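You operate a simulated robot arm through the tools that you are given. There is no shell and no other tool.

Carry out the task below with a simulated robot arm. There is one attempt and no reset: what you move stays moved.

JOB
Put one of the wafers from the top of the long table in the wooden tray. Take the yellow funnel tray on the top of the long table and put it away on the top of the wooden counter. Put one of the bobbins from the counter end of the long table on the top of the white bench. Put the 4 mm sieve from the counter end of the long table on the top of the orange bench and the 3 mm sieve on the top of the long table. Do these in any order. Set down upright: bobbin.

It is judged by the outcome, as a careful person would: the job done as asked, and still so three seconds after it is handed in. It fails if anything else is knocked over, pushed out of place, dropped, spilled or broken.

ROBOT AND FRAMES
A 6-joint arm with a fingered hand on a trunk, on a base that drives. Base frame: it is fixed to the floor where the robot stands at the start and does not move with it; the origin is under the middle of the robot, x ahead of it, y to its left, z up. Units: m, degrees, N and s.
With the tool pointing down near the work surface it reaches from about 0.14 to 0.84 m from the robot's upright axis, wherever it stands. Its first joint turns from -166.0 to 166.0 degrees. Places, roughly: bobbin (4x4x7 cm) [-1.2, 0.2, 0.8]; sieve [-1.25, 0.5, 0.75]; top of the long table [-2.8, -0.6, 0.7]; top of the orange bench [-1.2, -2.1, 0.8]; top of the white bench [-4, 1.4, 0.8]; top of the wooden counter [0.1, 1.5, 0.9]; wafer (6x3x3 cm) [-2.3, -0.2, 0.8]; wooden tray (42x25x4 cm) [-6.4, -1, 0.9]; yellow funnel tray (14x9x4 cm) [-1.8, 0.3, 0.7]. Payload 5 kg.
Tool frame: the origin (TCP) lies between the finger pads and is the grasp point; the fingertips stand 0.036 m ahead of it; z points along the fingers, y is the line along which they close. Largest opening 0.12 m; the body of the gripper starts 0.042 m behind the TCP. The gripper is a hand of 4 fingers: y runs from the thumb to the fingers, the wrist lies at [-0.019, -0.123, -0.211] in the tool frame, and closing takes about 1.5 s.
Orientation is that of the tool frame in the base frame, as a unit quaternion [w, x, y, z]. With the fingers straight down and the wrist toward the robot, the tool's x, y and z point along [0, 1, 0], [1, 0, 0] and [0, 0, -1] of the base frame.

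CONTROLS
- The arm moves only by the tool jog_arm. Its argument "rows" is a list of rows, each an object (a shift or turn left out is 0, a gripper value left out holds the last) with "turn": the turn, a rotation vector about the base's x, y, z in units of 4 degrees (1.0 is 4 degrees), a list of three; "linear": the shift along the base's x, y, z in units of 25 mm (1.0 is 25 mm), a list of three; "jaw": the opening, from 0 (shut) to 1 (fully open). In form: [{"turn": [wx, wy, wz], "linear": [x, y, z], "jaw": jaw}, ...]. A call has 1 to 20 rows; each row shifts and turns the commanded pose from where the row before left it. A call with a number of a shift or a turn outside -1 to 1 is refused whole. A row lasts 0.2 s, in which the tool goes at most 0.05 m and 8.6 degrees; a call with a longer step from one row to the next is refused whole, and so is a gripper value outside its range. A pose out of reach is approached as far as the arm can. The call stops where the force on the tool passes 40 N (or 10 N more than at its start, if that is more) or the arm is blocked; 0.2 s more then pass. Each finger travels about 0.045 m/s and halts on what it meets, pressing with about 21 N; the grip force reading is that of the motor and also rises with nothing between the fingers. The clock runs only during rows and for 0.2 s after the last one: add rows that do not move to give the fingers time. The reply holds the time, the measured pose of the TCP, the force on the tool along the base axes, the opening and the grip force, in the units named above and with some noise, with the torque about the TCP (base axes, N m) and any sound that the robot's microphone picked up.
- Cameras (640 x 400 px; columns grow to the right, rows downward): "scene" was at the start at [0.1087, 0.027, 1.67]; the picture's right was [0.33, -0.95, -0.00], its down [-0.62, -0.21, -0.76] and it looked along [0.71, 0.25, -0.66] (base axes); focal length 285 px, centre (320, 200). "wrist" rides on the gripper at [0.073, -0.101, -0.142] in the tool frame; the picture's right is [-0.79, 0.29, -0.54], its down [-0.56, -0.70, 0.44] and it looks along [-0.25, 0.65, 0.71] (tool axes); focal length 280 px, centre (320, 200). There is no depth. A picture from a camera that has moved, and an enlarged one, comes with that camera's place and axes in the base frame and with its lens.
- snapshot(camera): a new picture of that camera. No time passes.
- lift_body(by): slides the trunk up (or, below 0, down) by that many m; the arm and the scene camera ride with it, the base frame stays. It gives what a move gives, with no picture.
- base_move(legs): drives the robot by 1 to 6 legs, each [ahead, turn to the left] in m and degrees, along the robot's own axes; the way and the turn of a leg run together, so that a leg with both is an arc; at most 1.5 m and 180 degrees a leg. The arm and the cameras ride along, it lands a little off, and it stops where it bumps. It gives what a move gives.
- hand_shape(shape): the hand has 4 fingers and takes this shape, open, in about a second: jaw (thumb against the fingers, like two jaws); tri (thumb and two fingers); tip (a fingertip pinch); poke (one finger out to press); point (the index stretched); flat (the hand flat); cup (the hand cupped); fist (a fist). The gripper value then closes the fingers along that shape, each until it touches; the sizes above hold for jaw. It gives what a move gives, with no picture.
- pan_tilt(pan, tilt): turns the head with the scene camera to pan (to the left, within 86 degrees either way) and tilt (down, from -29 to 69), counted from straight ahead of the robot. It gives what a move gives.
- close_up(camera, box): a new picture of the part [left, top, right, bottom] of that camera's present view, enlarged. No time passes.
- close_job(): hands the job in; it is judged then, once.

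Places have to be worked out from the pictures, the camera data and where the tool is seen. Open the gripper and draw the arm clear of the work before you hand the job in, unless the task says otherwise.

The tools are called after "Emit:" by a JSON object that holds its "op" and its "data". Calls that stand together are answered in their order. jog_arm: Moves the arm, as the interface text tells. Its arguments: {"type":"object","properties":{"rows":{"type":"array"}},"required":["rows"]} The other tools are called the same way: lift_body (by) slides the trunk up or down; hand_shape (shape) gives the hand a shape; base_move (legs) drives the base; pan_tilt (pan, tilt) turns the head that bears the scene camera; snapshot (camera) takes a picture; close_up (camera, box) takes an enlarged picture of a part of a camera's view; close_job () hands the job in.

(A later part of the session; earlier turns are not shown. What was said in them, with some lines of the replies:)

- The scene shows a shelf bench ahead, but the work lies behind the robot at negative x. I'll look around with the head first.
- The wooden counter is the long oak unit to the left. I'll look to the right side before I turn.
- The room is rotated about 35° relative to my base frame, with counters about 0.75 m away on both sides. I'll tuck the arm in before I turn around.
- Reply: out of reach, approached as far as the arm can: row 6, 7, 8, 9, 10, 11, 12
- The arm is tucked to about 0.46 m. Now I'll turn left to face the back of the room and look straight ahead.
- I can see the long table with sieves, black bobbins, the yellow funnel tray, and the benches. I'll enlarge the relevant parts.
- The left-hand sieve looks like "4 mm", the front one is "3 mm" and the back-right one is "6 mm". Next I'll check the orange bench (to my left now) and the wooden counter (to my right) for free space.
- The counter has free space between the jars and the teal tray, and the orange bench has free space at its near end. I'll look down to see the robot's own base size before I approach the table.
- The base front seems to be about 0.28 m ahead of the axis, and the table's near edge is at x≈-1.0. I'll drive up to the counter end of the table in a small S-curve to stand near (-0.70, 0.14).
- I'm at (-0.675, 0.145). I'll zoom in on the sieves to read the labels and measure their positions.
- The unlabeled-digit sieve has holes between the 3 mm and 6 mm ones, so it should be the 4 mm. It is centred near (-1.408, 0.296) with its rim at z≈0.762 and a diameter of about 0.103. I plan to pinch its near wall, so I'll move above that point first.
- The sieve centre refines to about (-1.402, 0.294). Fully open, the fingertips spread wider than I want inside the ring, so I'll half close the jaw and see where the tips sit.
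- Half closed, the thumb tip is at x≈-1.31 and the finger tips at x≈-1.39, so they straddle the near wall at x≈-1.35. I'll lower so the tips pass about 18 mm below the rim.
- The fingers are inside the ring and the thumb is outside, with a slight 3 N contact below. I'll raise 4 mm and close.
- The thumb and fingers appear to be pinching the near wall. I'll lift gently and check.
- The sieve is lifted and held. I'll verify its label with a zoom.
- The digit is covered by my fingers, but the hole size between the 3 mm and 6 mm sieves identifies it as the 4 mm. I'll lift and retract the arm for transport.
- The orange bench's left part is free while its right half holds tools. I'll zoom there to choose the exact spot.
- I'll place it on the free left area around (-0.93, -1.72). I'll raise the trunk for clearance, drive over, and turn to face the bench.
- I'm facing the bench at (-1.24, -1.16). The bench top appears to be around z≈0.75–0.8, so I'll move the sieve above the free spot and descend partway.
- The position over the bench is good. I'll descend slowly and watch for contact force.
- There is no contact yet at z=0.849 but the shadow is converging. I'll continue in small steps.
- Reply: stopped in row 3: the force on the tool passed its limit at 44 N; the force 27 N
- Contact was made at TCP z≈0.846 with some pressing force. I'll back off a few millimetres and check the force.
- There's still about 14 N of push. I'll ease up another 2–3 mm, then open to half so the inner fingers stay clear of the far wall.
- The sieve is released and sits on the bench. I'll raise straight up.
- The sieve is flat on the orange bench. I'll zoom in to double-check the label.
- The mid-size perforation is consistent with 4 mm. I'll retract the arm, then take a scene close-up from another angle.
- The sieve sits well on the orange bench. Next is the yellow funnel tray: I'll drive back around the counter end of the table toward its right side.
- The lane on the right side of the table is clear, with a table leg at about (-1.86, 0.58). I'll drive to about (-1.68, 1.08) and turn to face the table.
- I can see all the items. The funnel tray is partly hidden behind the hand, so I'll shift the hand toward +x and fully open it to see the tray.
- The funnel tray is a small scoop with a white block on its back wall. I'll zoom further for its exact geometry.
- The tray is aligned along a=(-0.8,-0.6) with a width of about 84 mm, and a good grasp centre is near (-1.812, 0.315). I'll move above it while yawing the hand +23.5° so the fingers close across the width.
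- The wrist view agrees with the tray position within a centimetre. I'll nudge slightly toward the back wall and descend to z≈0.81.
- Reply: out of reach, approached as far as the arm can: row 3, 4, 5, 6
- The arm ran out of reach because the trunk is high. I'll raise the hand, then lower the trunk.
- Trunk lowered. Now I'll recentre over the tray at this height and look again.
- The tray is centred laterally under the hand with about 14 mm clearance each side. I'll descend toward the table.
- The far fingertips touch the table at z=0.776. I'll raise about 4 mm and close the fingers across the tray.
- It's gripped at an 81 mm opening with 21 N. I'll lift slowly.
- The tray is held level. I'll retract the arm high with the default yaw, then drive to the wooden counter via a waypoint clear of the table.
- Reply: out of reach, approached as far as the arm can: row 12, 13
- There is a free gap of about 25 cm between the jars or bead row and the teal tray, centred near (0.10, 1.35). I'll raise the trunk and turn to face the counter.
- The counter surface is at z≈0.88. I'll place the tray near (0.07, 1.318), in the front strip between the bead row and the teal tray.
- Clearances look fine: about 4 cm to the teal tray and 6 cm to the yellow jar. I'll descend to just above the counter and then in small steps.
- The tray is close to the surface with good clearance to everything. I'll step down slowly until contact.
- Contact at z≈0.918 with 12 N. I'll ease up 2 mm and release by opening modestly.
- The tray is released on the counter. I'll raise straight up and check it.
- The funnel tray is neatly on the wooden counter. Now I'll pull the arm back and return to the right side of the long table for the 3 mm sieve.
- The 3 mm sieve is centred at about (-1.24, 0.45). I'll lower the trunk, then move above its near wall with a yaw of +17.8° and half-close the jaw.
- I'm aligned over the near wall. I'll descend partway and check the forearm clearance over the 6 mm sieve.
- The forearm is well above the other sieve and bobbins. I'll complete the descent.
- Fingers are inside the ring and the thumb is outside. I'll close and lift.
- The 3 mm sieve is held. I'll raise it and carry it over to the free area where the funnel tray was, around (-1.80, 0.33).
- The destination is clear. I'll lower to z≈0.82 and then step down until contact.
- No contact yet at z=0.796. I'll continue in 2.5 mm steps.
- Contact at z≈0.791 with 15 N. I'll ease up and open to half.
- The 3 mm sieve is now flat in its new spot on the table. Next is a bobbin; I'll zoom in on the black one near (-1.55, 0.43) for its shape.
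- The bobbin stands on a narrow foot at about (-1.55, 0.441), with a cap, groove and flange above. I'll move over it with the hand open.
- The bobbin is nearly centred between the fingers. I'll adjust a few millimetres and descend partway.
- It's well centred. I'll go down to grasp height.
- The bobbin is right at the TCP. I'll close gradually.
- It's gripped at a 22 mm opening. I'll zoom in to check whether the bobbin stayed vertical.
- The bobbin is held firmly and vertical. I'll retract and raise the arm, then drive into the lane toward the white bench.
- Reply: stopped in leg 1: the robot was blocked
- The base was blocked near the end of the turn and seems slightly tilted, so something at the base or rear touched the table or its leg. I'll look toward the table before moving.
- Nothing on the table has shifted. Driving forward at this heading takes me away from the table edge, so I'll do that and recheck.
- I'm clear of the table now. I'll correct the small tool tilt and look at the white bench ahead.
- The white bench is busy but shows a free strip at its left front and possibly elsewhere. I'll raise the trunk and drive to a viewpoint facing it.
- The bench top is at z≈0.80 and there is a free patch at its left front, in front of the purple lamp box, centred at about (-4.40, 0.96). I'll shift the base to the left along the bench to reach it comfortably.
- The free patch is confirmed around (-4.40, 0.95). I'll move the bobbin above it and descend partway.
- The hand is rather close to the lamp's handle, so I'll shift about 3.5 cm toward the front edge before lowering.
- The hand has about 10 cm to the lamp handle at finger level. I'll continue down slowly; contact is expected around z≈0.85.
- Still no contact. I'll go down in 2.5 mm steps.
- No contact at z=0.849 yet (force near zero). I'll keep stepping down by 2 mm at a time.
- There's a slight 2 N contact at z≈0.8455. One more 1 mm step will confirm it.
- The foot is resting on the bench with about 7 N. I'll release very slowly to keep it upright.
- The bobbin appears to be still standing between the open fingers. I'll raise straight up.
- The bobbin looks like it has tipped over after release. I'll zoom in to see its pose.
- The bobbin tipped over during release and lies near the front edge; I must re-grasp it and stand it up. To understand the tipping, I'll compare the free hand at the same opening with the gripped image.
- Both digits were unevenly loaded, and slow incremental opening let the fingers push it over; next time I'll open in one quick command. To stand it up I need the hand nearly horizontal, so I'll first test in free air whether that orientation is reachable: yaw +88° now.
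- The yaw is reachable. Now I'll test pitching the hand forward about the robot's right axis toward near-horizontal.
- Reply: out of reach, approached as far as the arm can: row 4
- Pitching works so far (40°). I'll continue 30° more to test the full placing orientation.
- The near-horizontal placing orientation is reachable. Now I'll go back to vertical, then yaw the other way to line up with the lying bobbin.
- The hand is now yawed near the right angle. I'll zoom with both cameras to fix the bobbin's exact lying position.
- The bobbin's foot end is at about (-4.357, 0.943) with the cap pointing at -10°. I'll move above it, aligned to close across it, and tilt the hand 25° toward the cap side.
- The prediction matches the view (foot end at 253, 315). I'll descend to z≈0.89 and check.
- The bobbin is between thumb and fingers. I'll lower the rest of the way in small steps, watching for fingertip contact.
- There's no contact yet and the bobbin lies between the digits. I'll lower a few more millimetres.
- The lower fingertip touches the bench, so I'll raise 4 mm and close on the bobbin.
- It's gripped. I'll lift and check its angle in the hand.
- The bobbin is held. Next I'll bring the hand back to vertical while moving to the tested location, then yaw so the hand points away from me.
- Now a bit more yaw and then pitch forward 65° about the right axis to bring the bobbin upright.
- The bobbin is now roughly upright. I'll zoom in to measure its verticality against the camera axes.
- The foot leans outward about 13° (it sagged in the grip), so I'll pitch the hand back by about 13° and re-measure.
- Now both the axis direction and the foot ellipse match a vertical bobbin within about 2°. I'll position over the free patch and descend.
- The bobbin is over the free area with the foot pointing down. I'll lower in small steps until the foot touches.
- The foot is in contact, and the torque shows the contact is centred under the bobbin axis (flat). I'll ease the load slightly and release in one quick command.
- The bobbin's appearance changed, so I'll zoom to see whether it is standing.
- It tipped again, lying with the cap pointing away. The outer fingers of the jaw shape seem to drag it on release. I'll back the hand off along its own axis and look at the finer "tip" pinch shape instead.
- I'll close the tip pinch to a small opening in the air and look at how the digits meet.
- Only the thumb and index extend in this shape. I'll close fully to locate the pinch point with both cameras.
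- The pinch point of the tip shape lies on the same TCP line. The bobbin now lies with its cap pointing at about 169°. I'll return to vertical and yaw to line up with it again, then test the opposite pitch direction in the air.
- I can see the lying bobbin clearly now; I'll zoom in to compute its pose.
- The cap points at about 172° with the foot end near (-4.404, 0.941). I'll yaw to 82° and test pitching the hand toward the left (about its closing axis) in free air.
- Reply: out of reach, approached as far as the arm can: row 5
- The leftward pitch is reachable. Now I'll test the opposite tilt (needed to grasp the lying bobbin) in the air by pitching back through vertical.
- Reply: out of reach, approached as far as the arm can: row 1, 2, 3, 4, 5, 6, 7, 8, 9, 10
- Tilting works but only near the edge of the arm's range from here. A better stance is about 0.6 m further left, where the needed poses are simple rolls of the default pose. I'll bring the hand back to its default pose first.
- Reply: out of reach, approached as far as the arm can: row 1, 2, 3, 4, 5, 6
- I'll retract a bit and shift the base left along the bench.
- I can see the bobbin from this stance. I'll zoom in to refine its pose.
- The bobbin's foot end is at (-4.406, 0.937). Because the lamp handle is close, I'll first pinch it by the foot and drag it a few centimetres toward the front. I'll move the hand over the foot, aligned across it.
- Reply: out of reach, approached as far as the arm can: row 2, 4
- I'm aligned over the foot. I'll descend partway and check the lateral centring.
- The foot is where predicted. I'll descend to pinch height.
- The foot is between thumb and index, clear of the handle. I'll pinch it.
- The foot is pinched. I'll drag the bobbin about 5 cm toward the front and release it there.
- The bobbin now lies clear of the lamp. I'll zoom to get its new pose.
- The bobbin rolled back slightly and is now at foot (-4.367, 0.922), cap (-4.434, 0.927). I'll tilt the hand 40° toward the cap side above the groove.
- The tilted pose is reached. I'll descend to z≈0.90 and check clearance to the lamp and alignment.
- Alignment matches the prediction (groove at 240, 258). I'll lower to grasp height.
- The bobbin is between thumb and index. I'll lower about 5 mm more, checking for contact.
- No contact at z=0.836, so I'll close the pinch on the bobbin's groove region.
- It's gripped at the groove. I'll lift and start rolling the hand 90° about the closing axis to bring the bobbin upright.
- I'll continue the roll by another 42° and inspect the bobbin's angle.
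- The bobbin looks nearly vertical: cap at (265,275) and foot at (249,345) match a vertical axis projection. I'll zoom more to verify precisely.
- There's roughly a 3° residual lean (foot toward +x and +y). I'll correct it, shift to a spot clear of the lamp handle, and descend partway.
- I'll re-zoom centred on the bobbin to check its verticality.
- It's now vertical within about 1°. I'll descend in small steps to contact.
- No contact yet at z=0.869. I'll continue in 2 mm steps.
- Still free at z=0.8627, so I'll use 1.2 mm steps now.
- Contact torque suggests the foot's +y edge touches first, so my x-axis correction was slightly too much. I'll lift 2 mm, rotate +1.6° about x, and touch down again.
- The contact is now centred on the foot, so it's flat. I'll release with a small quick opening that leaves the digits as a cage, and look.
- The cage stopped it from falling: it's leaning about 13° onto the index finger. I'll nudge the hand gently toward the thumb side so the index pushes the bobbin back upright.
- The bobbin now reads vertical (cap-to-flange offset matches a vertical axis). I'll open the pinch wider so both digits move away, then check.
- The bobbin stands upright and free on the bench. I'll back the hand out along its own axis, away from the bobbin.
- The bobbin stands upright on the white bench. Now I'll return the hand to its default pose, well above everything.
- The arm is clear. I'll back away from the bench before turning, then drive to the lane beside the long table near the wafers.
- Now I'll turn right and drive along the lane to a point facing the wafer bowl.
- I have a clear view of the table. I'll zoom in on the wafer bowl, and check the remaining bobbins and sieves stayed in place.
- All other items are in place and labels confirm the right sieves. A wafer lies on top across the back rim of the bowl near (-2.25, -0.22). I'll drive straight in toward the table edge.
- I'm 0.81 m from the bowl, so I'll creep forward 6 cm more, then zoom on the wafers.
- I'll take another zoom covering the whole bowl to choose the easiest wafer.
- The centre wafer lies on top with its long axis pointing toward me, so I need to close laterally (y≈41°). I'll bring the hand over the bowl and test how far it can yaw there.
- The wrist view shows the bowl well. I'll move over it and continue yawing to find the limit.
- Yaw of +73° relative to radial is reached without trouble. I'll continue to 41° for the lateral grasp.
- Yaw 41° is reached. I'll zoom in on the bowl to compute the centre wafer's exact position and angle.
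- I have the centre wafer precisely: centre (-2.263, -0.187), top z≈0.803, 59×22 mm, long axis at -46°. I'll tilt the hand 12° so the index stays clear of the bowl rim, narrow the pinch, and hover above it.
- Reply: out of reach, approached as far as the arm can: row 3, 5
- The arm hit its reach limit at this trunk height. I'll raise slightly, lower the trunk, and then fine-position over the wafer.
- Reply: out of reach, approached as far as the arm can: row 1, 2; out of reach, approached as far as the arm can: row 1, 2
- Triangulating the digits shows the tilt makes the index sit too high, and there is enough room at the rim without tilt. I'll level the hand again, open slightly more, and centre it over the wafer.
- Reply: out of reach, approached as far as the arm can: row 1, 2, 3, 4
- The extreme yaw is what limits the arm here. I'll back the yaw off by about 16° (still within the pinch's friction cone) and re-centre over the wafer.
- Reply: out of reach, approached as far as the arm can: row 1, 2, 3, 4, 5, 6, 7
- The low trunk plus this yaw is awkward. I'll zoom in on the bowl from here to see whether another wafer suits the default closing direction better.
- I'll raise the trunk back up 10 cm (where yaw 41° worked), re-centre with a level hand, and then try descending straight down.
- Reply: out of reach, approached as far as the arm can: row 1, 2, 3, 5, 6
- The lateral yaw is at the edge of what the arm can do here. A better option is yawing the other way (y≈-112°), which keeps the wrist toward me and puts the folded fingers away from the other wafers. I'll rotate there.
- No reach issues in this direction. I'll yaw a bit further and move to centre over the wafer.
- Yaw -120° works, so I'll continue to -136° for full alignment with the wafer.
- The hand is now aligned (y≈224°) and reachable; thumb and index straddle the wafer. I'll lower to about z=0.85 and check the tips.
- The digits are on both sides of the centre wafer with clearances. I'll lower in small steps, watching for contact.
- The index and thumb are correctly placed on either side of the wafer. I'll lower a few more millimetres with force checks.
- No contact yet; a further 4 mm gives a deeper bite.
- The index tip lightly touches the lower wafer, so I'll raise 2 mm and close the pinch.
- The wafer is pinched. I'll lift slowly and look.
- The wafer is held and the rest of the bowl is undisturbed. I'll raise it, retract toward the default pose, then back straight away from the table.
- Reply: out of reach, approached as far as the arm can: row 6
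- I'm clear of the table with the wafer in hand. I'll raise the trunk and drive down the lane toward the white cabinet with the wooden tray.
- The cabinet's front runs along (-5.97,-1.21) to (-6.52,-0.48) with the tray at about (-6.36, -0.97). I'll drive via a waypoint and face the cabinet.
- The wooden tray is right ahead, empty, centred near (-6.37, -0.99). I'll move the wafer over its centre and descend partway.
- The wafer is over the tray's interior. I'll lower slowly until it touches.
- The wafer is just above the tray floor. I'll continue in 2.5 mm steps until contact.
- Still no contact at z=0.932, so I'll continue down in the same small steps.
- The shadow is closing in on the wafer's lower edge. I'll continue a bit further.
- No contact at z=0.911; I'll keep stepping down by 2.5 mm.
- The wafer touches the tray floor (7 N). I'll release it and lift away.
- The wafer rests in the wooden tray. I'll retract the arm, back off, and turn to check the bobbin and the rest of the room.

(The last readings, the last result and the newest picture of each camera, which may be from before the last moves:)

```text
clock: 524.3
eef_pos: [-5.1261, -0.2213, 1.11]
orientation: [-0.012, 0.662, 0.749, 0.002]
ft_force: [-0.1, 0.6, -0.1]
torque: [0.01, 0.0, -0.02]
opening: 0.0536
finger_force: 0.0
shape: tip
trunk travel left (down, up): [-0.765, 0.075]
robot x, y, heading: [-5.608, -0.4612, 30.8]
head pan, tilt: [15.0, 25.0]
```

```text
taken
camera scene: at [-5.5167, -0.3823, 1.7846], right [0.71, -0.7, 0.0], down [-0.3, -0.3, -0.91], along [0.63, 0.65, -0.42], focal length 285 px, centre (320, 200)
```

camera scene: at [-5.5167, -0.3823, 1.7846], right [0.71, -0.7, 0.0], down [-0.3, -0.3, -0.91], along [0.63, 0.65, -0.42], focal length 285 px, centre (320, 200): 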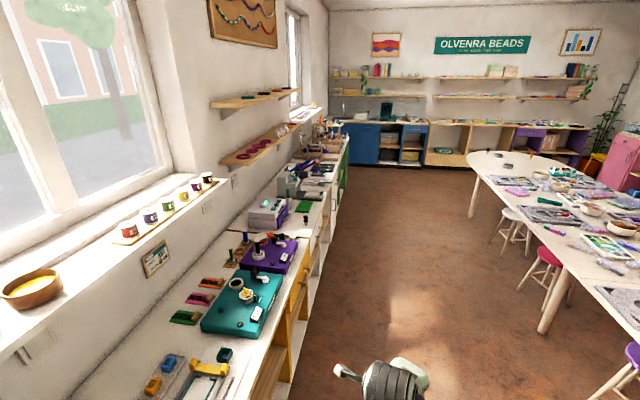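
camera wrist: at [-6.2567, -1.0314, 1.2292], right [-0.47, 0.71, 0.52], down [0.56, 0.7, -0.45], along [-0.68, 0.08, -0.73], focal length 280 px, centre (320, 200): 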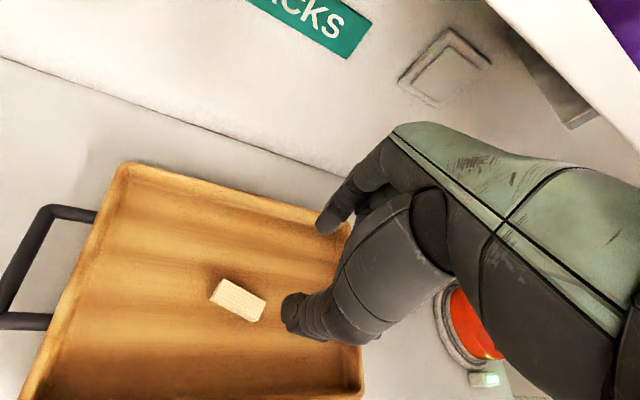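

Emit:
{"op": "close_up", "data": {"camera": "scene", "box": [240, 180, 336, 240]}}

Emit:
{"op": "close_up", "data": {"camera": "scene", "box": [430, 120, 622, 240]}}

Emit:
{"op": "close_up", "data": {"camera": "scene", "box": [420, 105, 548, 185]}}

```text
6.67 times, centred on (288, 210) of scene
camera zoom: at [-5.5167, -0.3823, 1.7846], right [0.71, -0.7, 0.0], down [-0.3, -0.3, -0.91], along [0.63, 0.65, -0.42], focal length 1898 px, centre (533, 133)
```

zoom: 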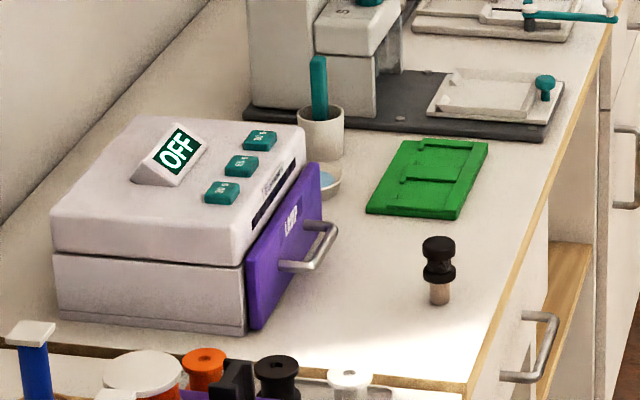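

```text
3.33 times, centred on (526, 180) of scene
camera zoom: at [-5.5167, -0.3823, 1.7846], right [0.71, -0.7, 0.0], down [-0.3, -0.3, -0.91], along [0.63, 0.65, -0.42], focal length 949 px, centre (-367, 267)
```

zoom: 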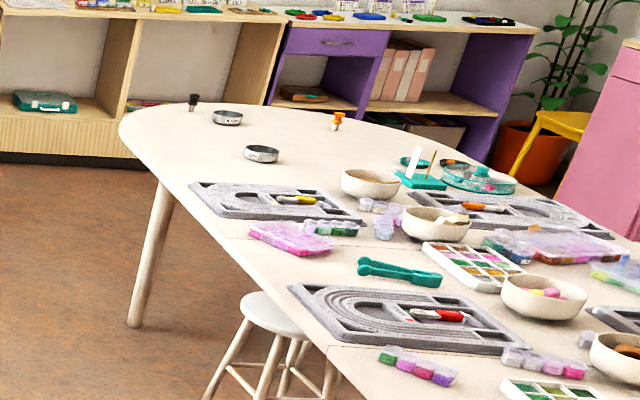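

```text
5.00 times, centred on (484, 145) of scene
camera zoom: at [-5.5167, -0.3823, 1.7846], right [0.71, -0.7, 0.0], down [-0.3, -0.3, -0.91], along [0.63, 0.65, -0.42], focal length 1423 px, centre (-500, 475)
```

zoom: 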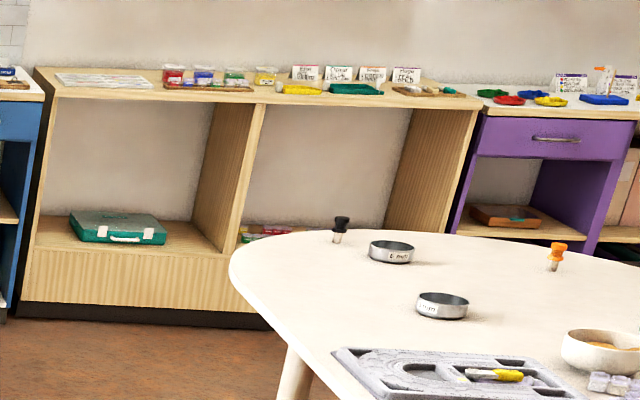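

Everything checks out: the bobbin stands upright on the white bench, the funnel tray is on the counter, the sieves are placed, and the wafer is in the tray. I'll open the hand fully and hand in.

Emit:
{"op": "jog_arm", "data": {"rows": [{"jaw": 1}, {"jaw": 1}, {"jaw": 1}, {"jaw": 1}]}}

Emit:
{"op": "close_job", "data": {}}

```text
clock: 525.3
eef_pos: [-5.1259, -0.2225, 1.1108]
orientation: [-0.011, 0.663, 0.749, 0.002]
ft_force: [-0.2, 0.4, -0.1]
torque: [0.02, 0.0, 0.0]
opening: 0.1196
finger_force: 0.0
shape: tip
trunk travel left (down, up): [-0.765, 0.075]
robot x, y, heading: [-5.6017, -0.4642, 30.9]
head pan, tilt: [15.0, 25.0]
```

```text
The job is handed in.
```

I finished all five placements and handed the job in. One thing went wrong on the way: the bobbin tipped over twice on the white bench before I got it standing upright.

| Item | Where it is now |
|---|---|
| Wafer | In the wooden tray, lying flat |
| Yellow funnel tray | On top of the wooden counter, between the jars and the teal tray |
| Bobbin (a black one) | Upright on the left front of the white bench |
| 4 mm sieve | On the left part of the orange bench |
| 3 mm sieve | Still on the long table, moved from the counter end to where the funnel tray had been |

- **Bobbin:** each time it stayed on the bench and touched nothing else. I regrasped it, set it upright and let go. It was still standing in the last pictures.
- **Base contact:** while turning beside the long table, the robot's base was briefly blocked, most likely by the table edge. Pictures taken afterwards showed the items on the table where they had been.
- **4 mm sieve label:** I could not read the number on it. I identified it because its holes are a size between those on the sieves labelled 3 mm and 6 mm.

In the pictures just before handing in, nothing else looked moved or knocked over. The hand was open and clear of the work.
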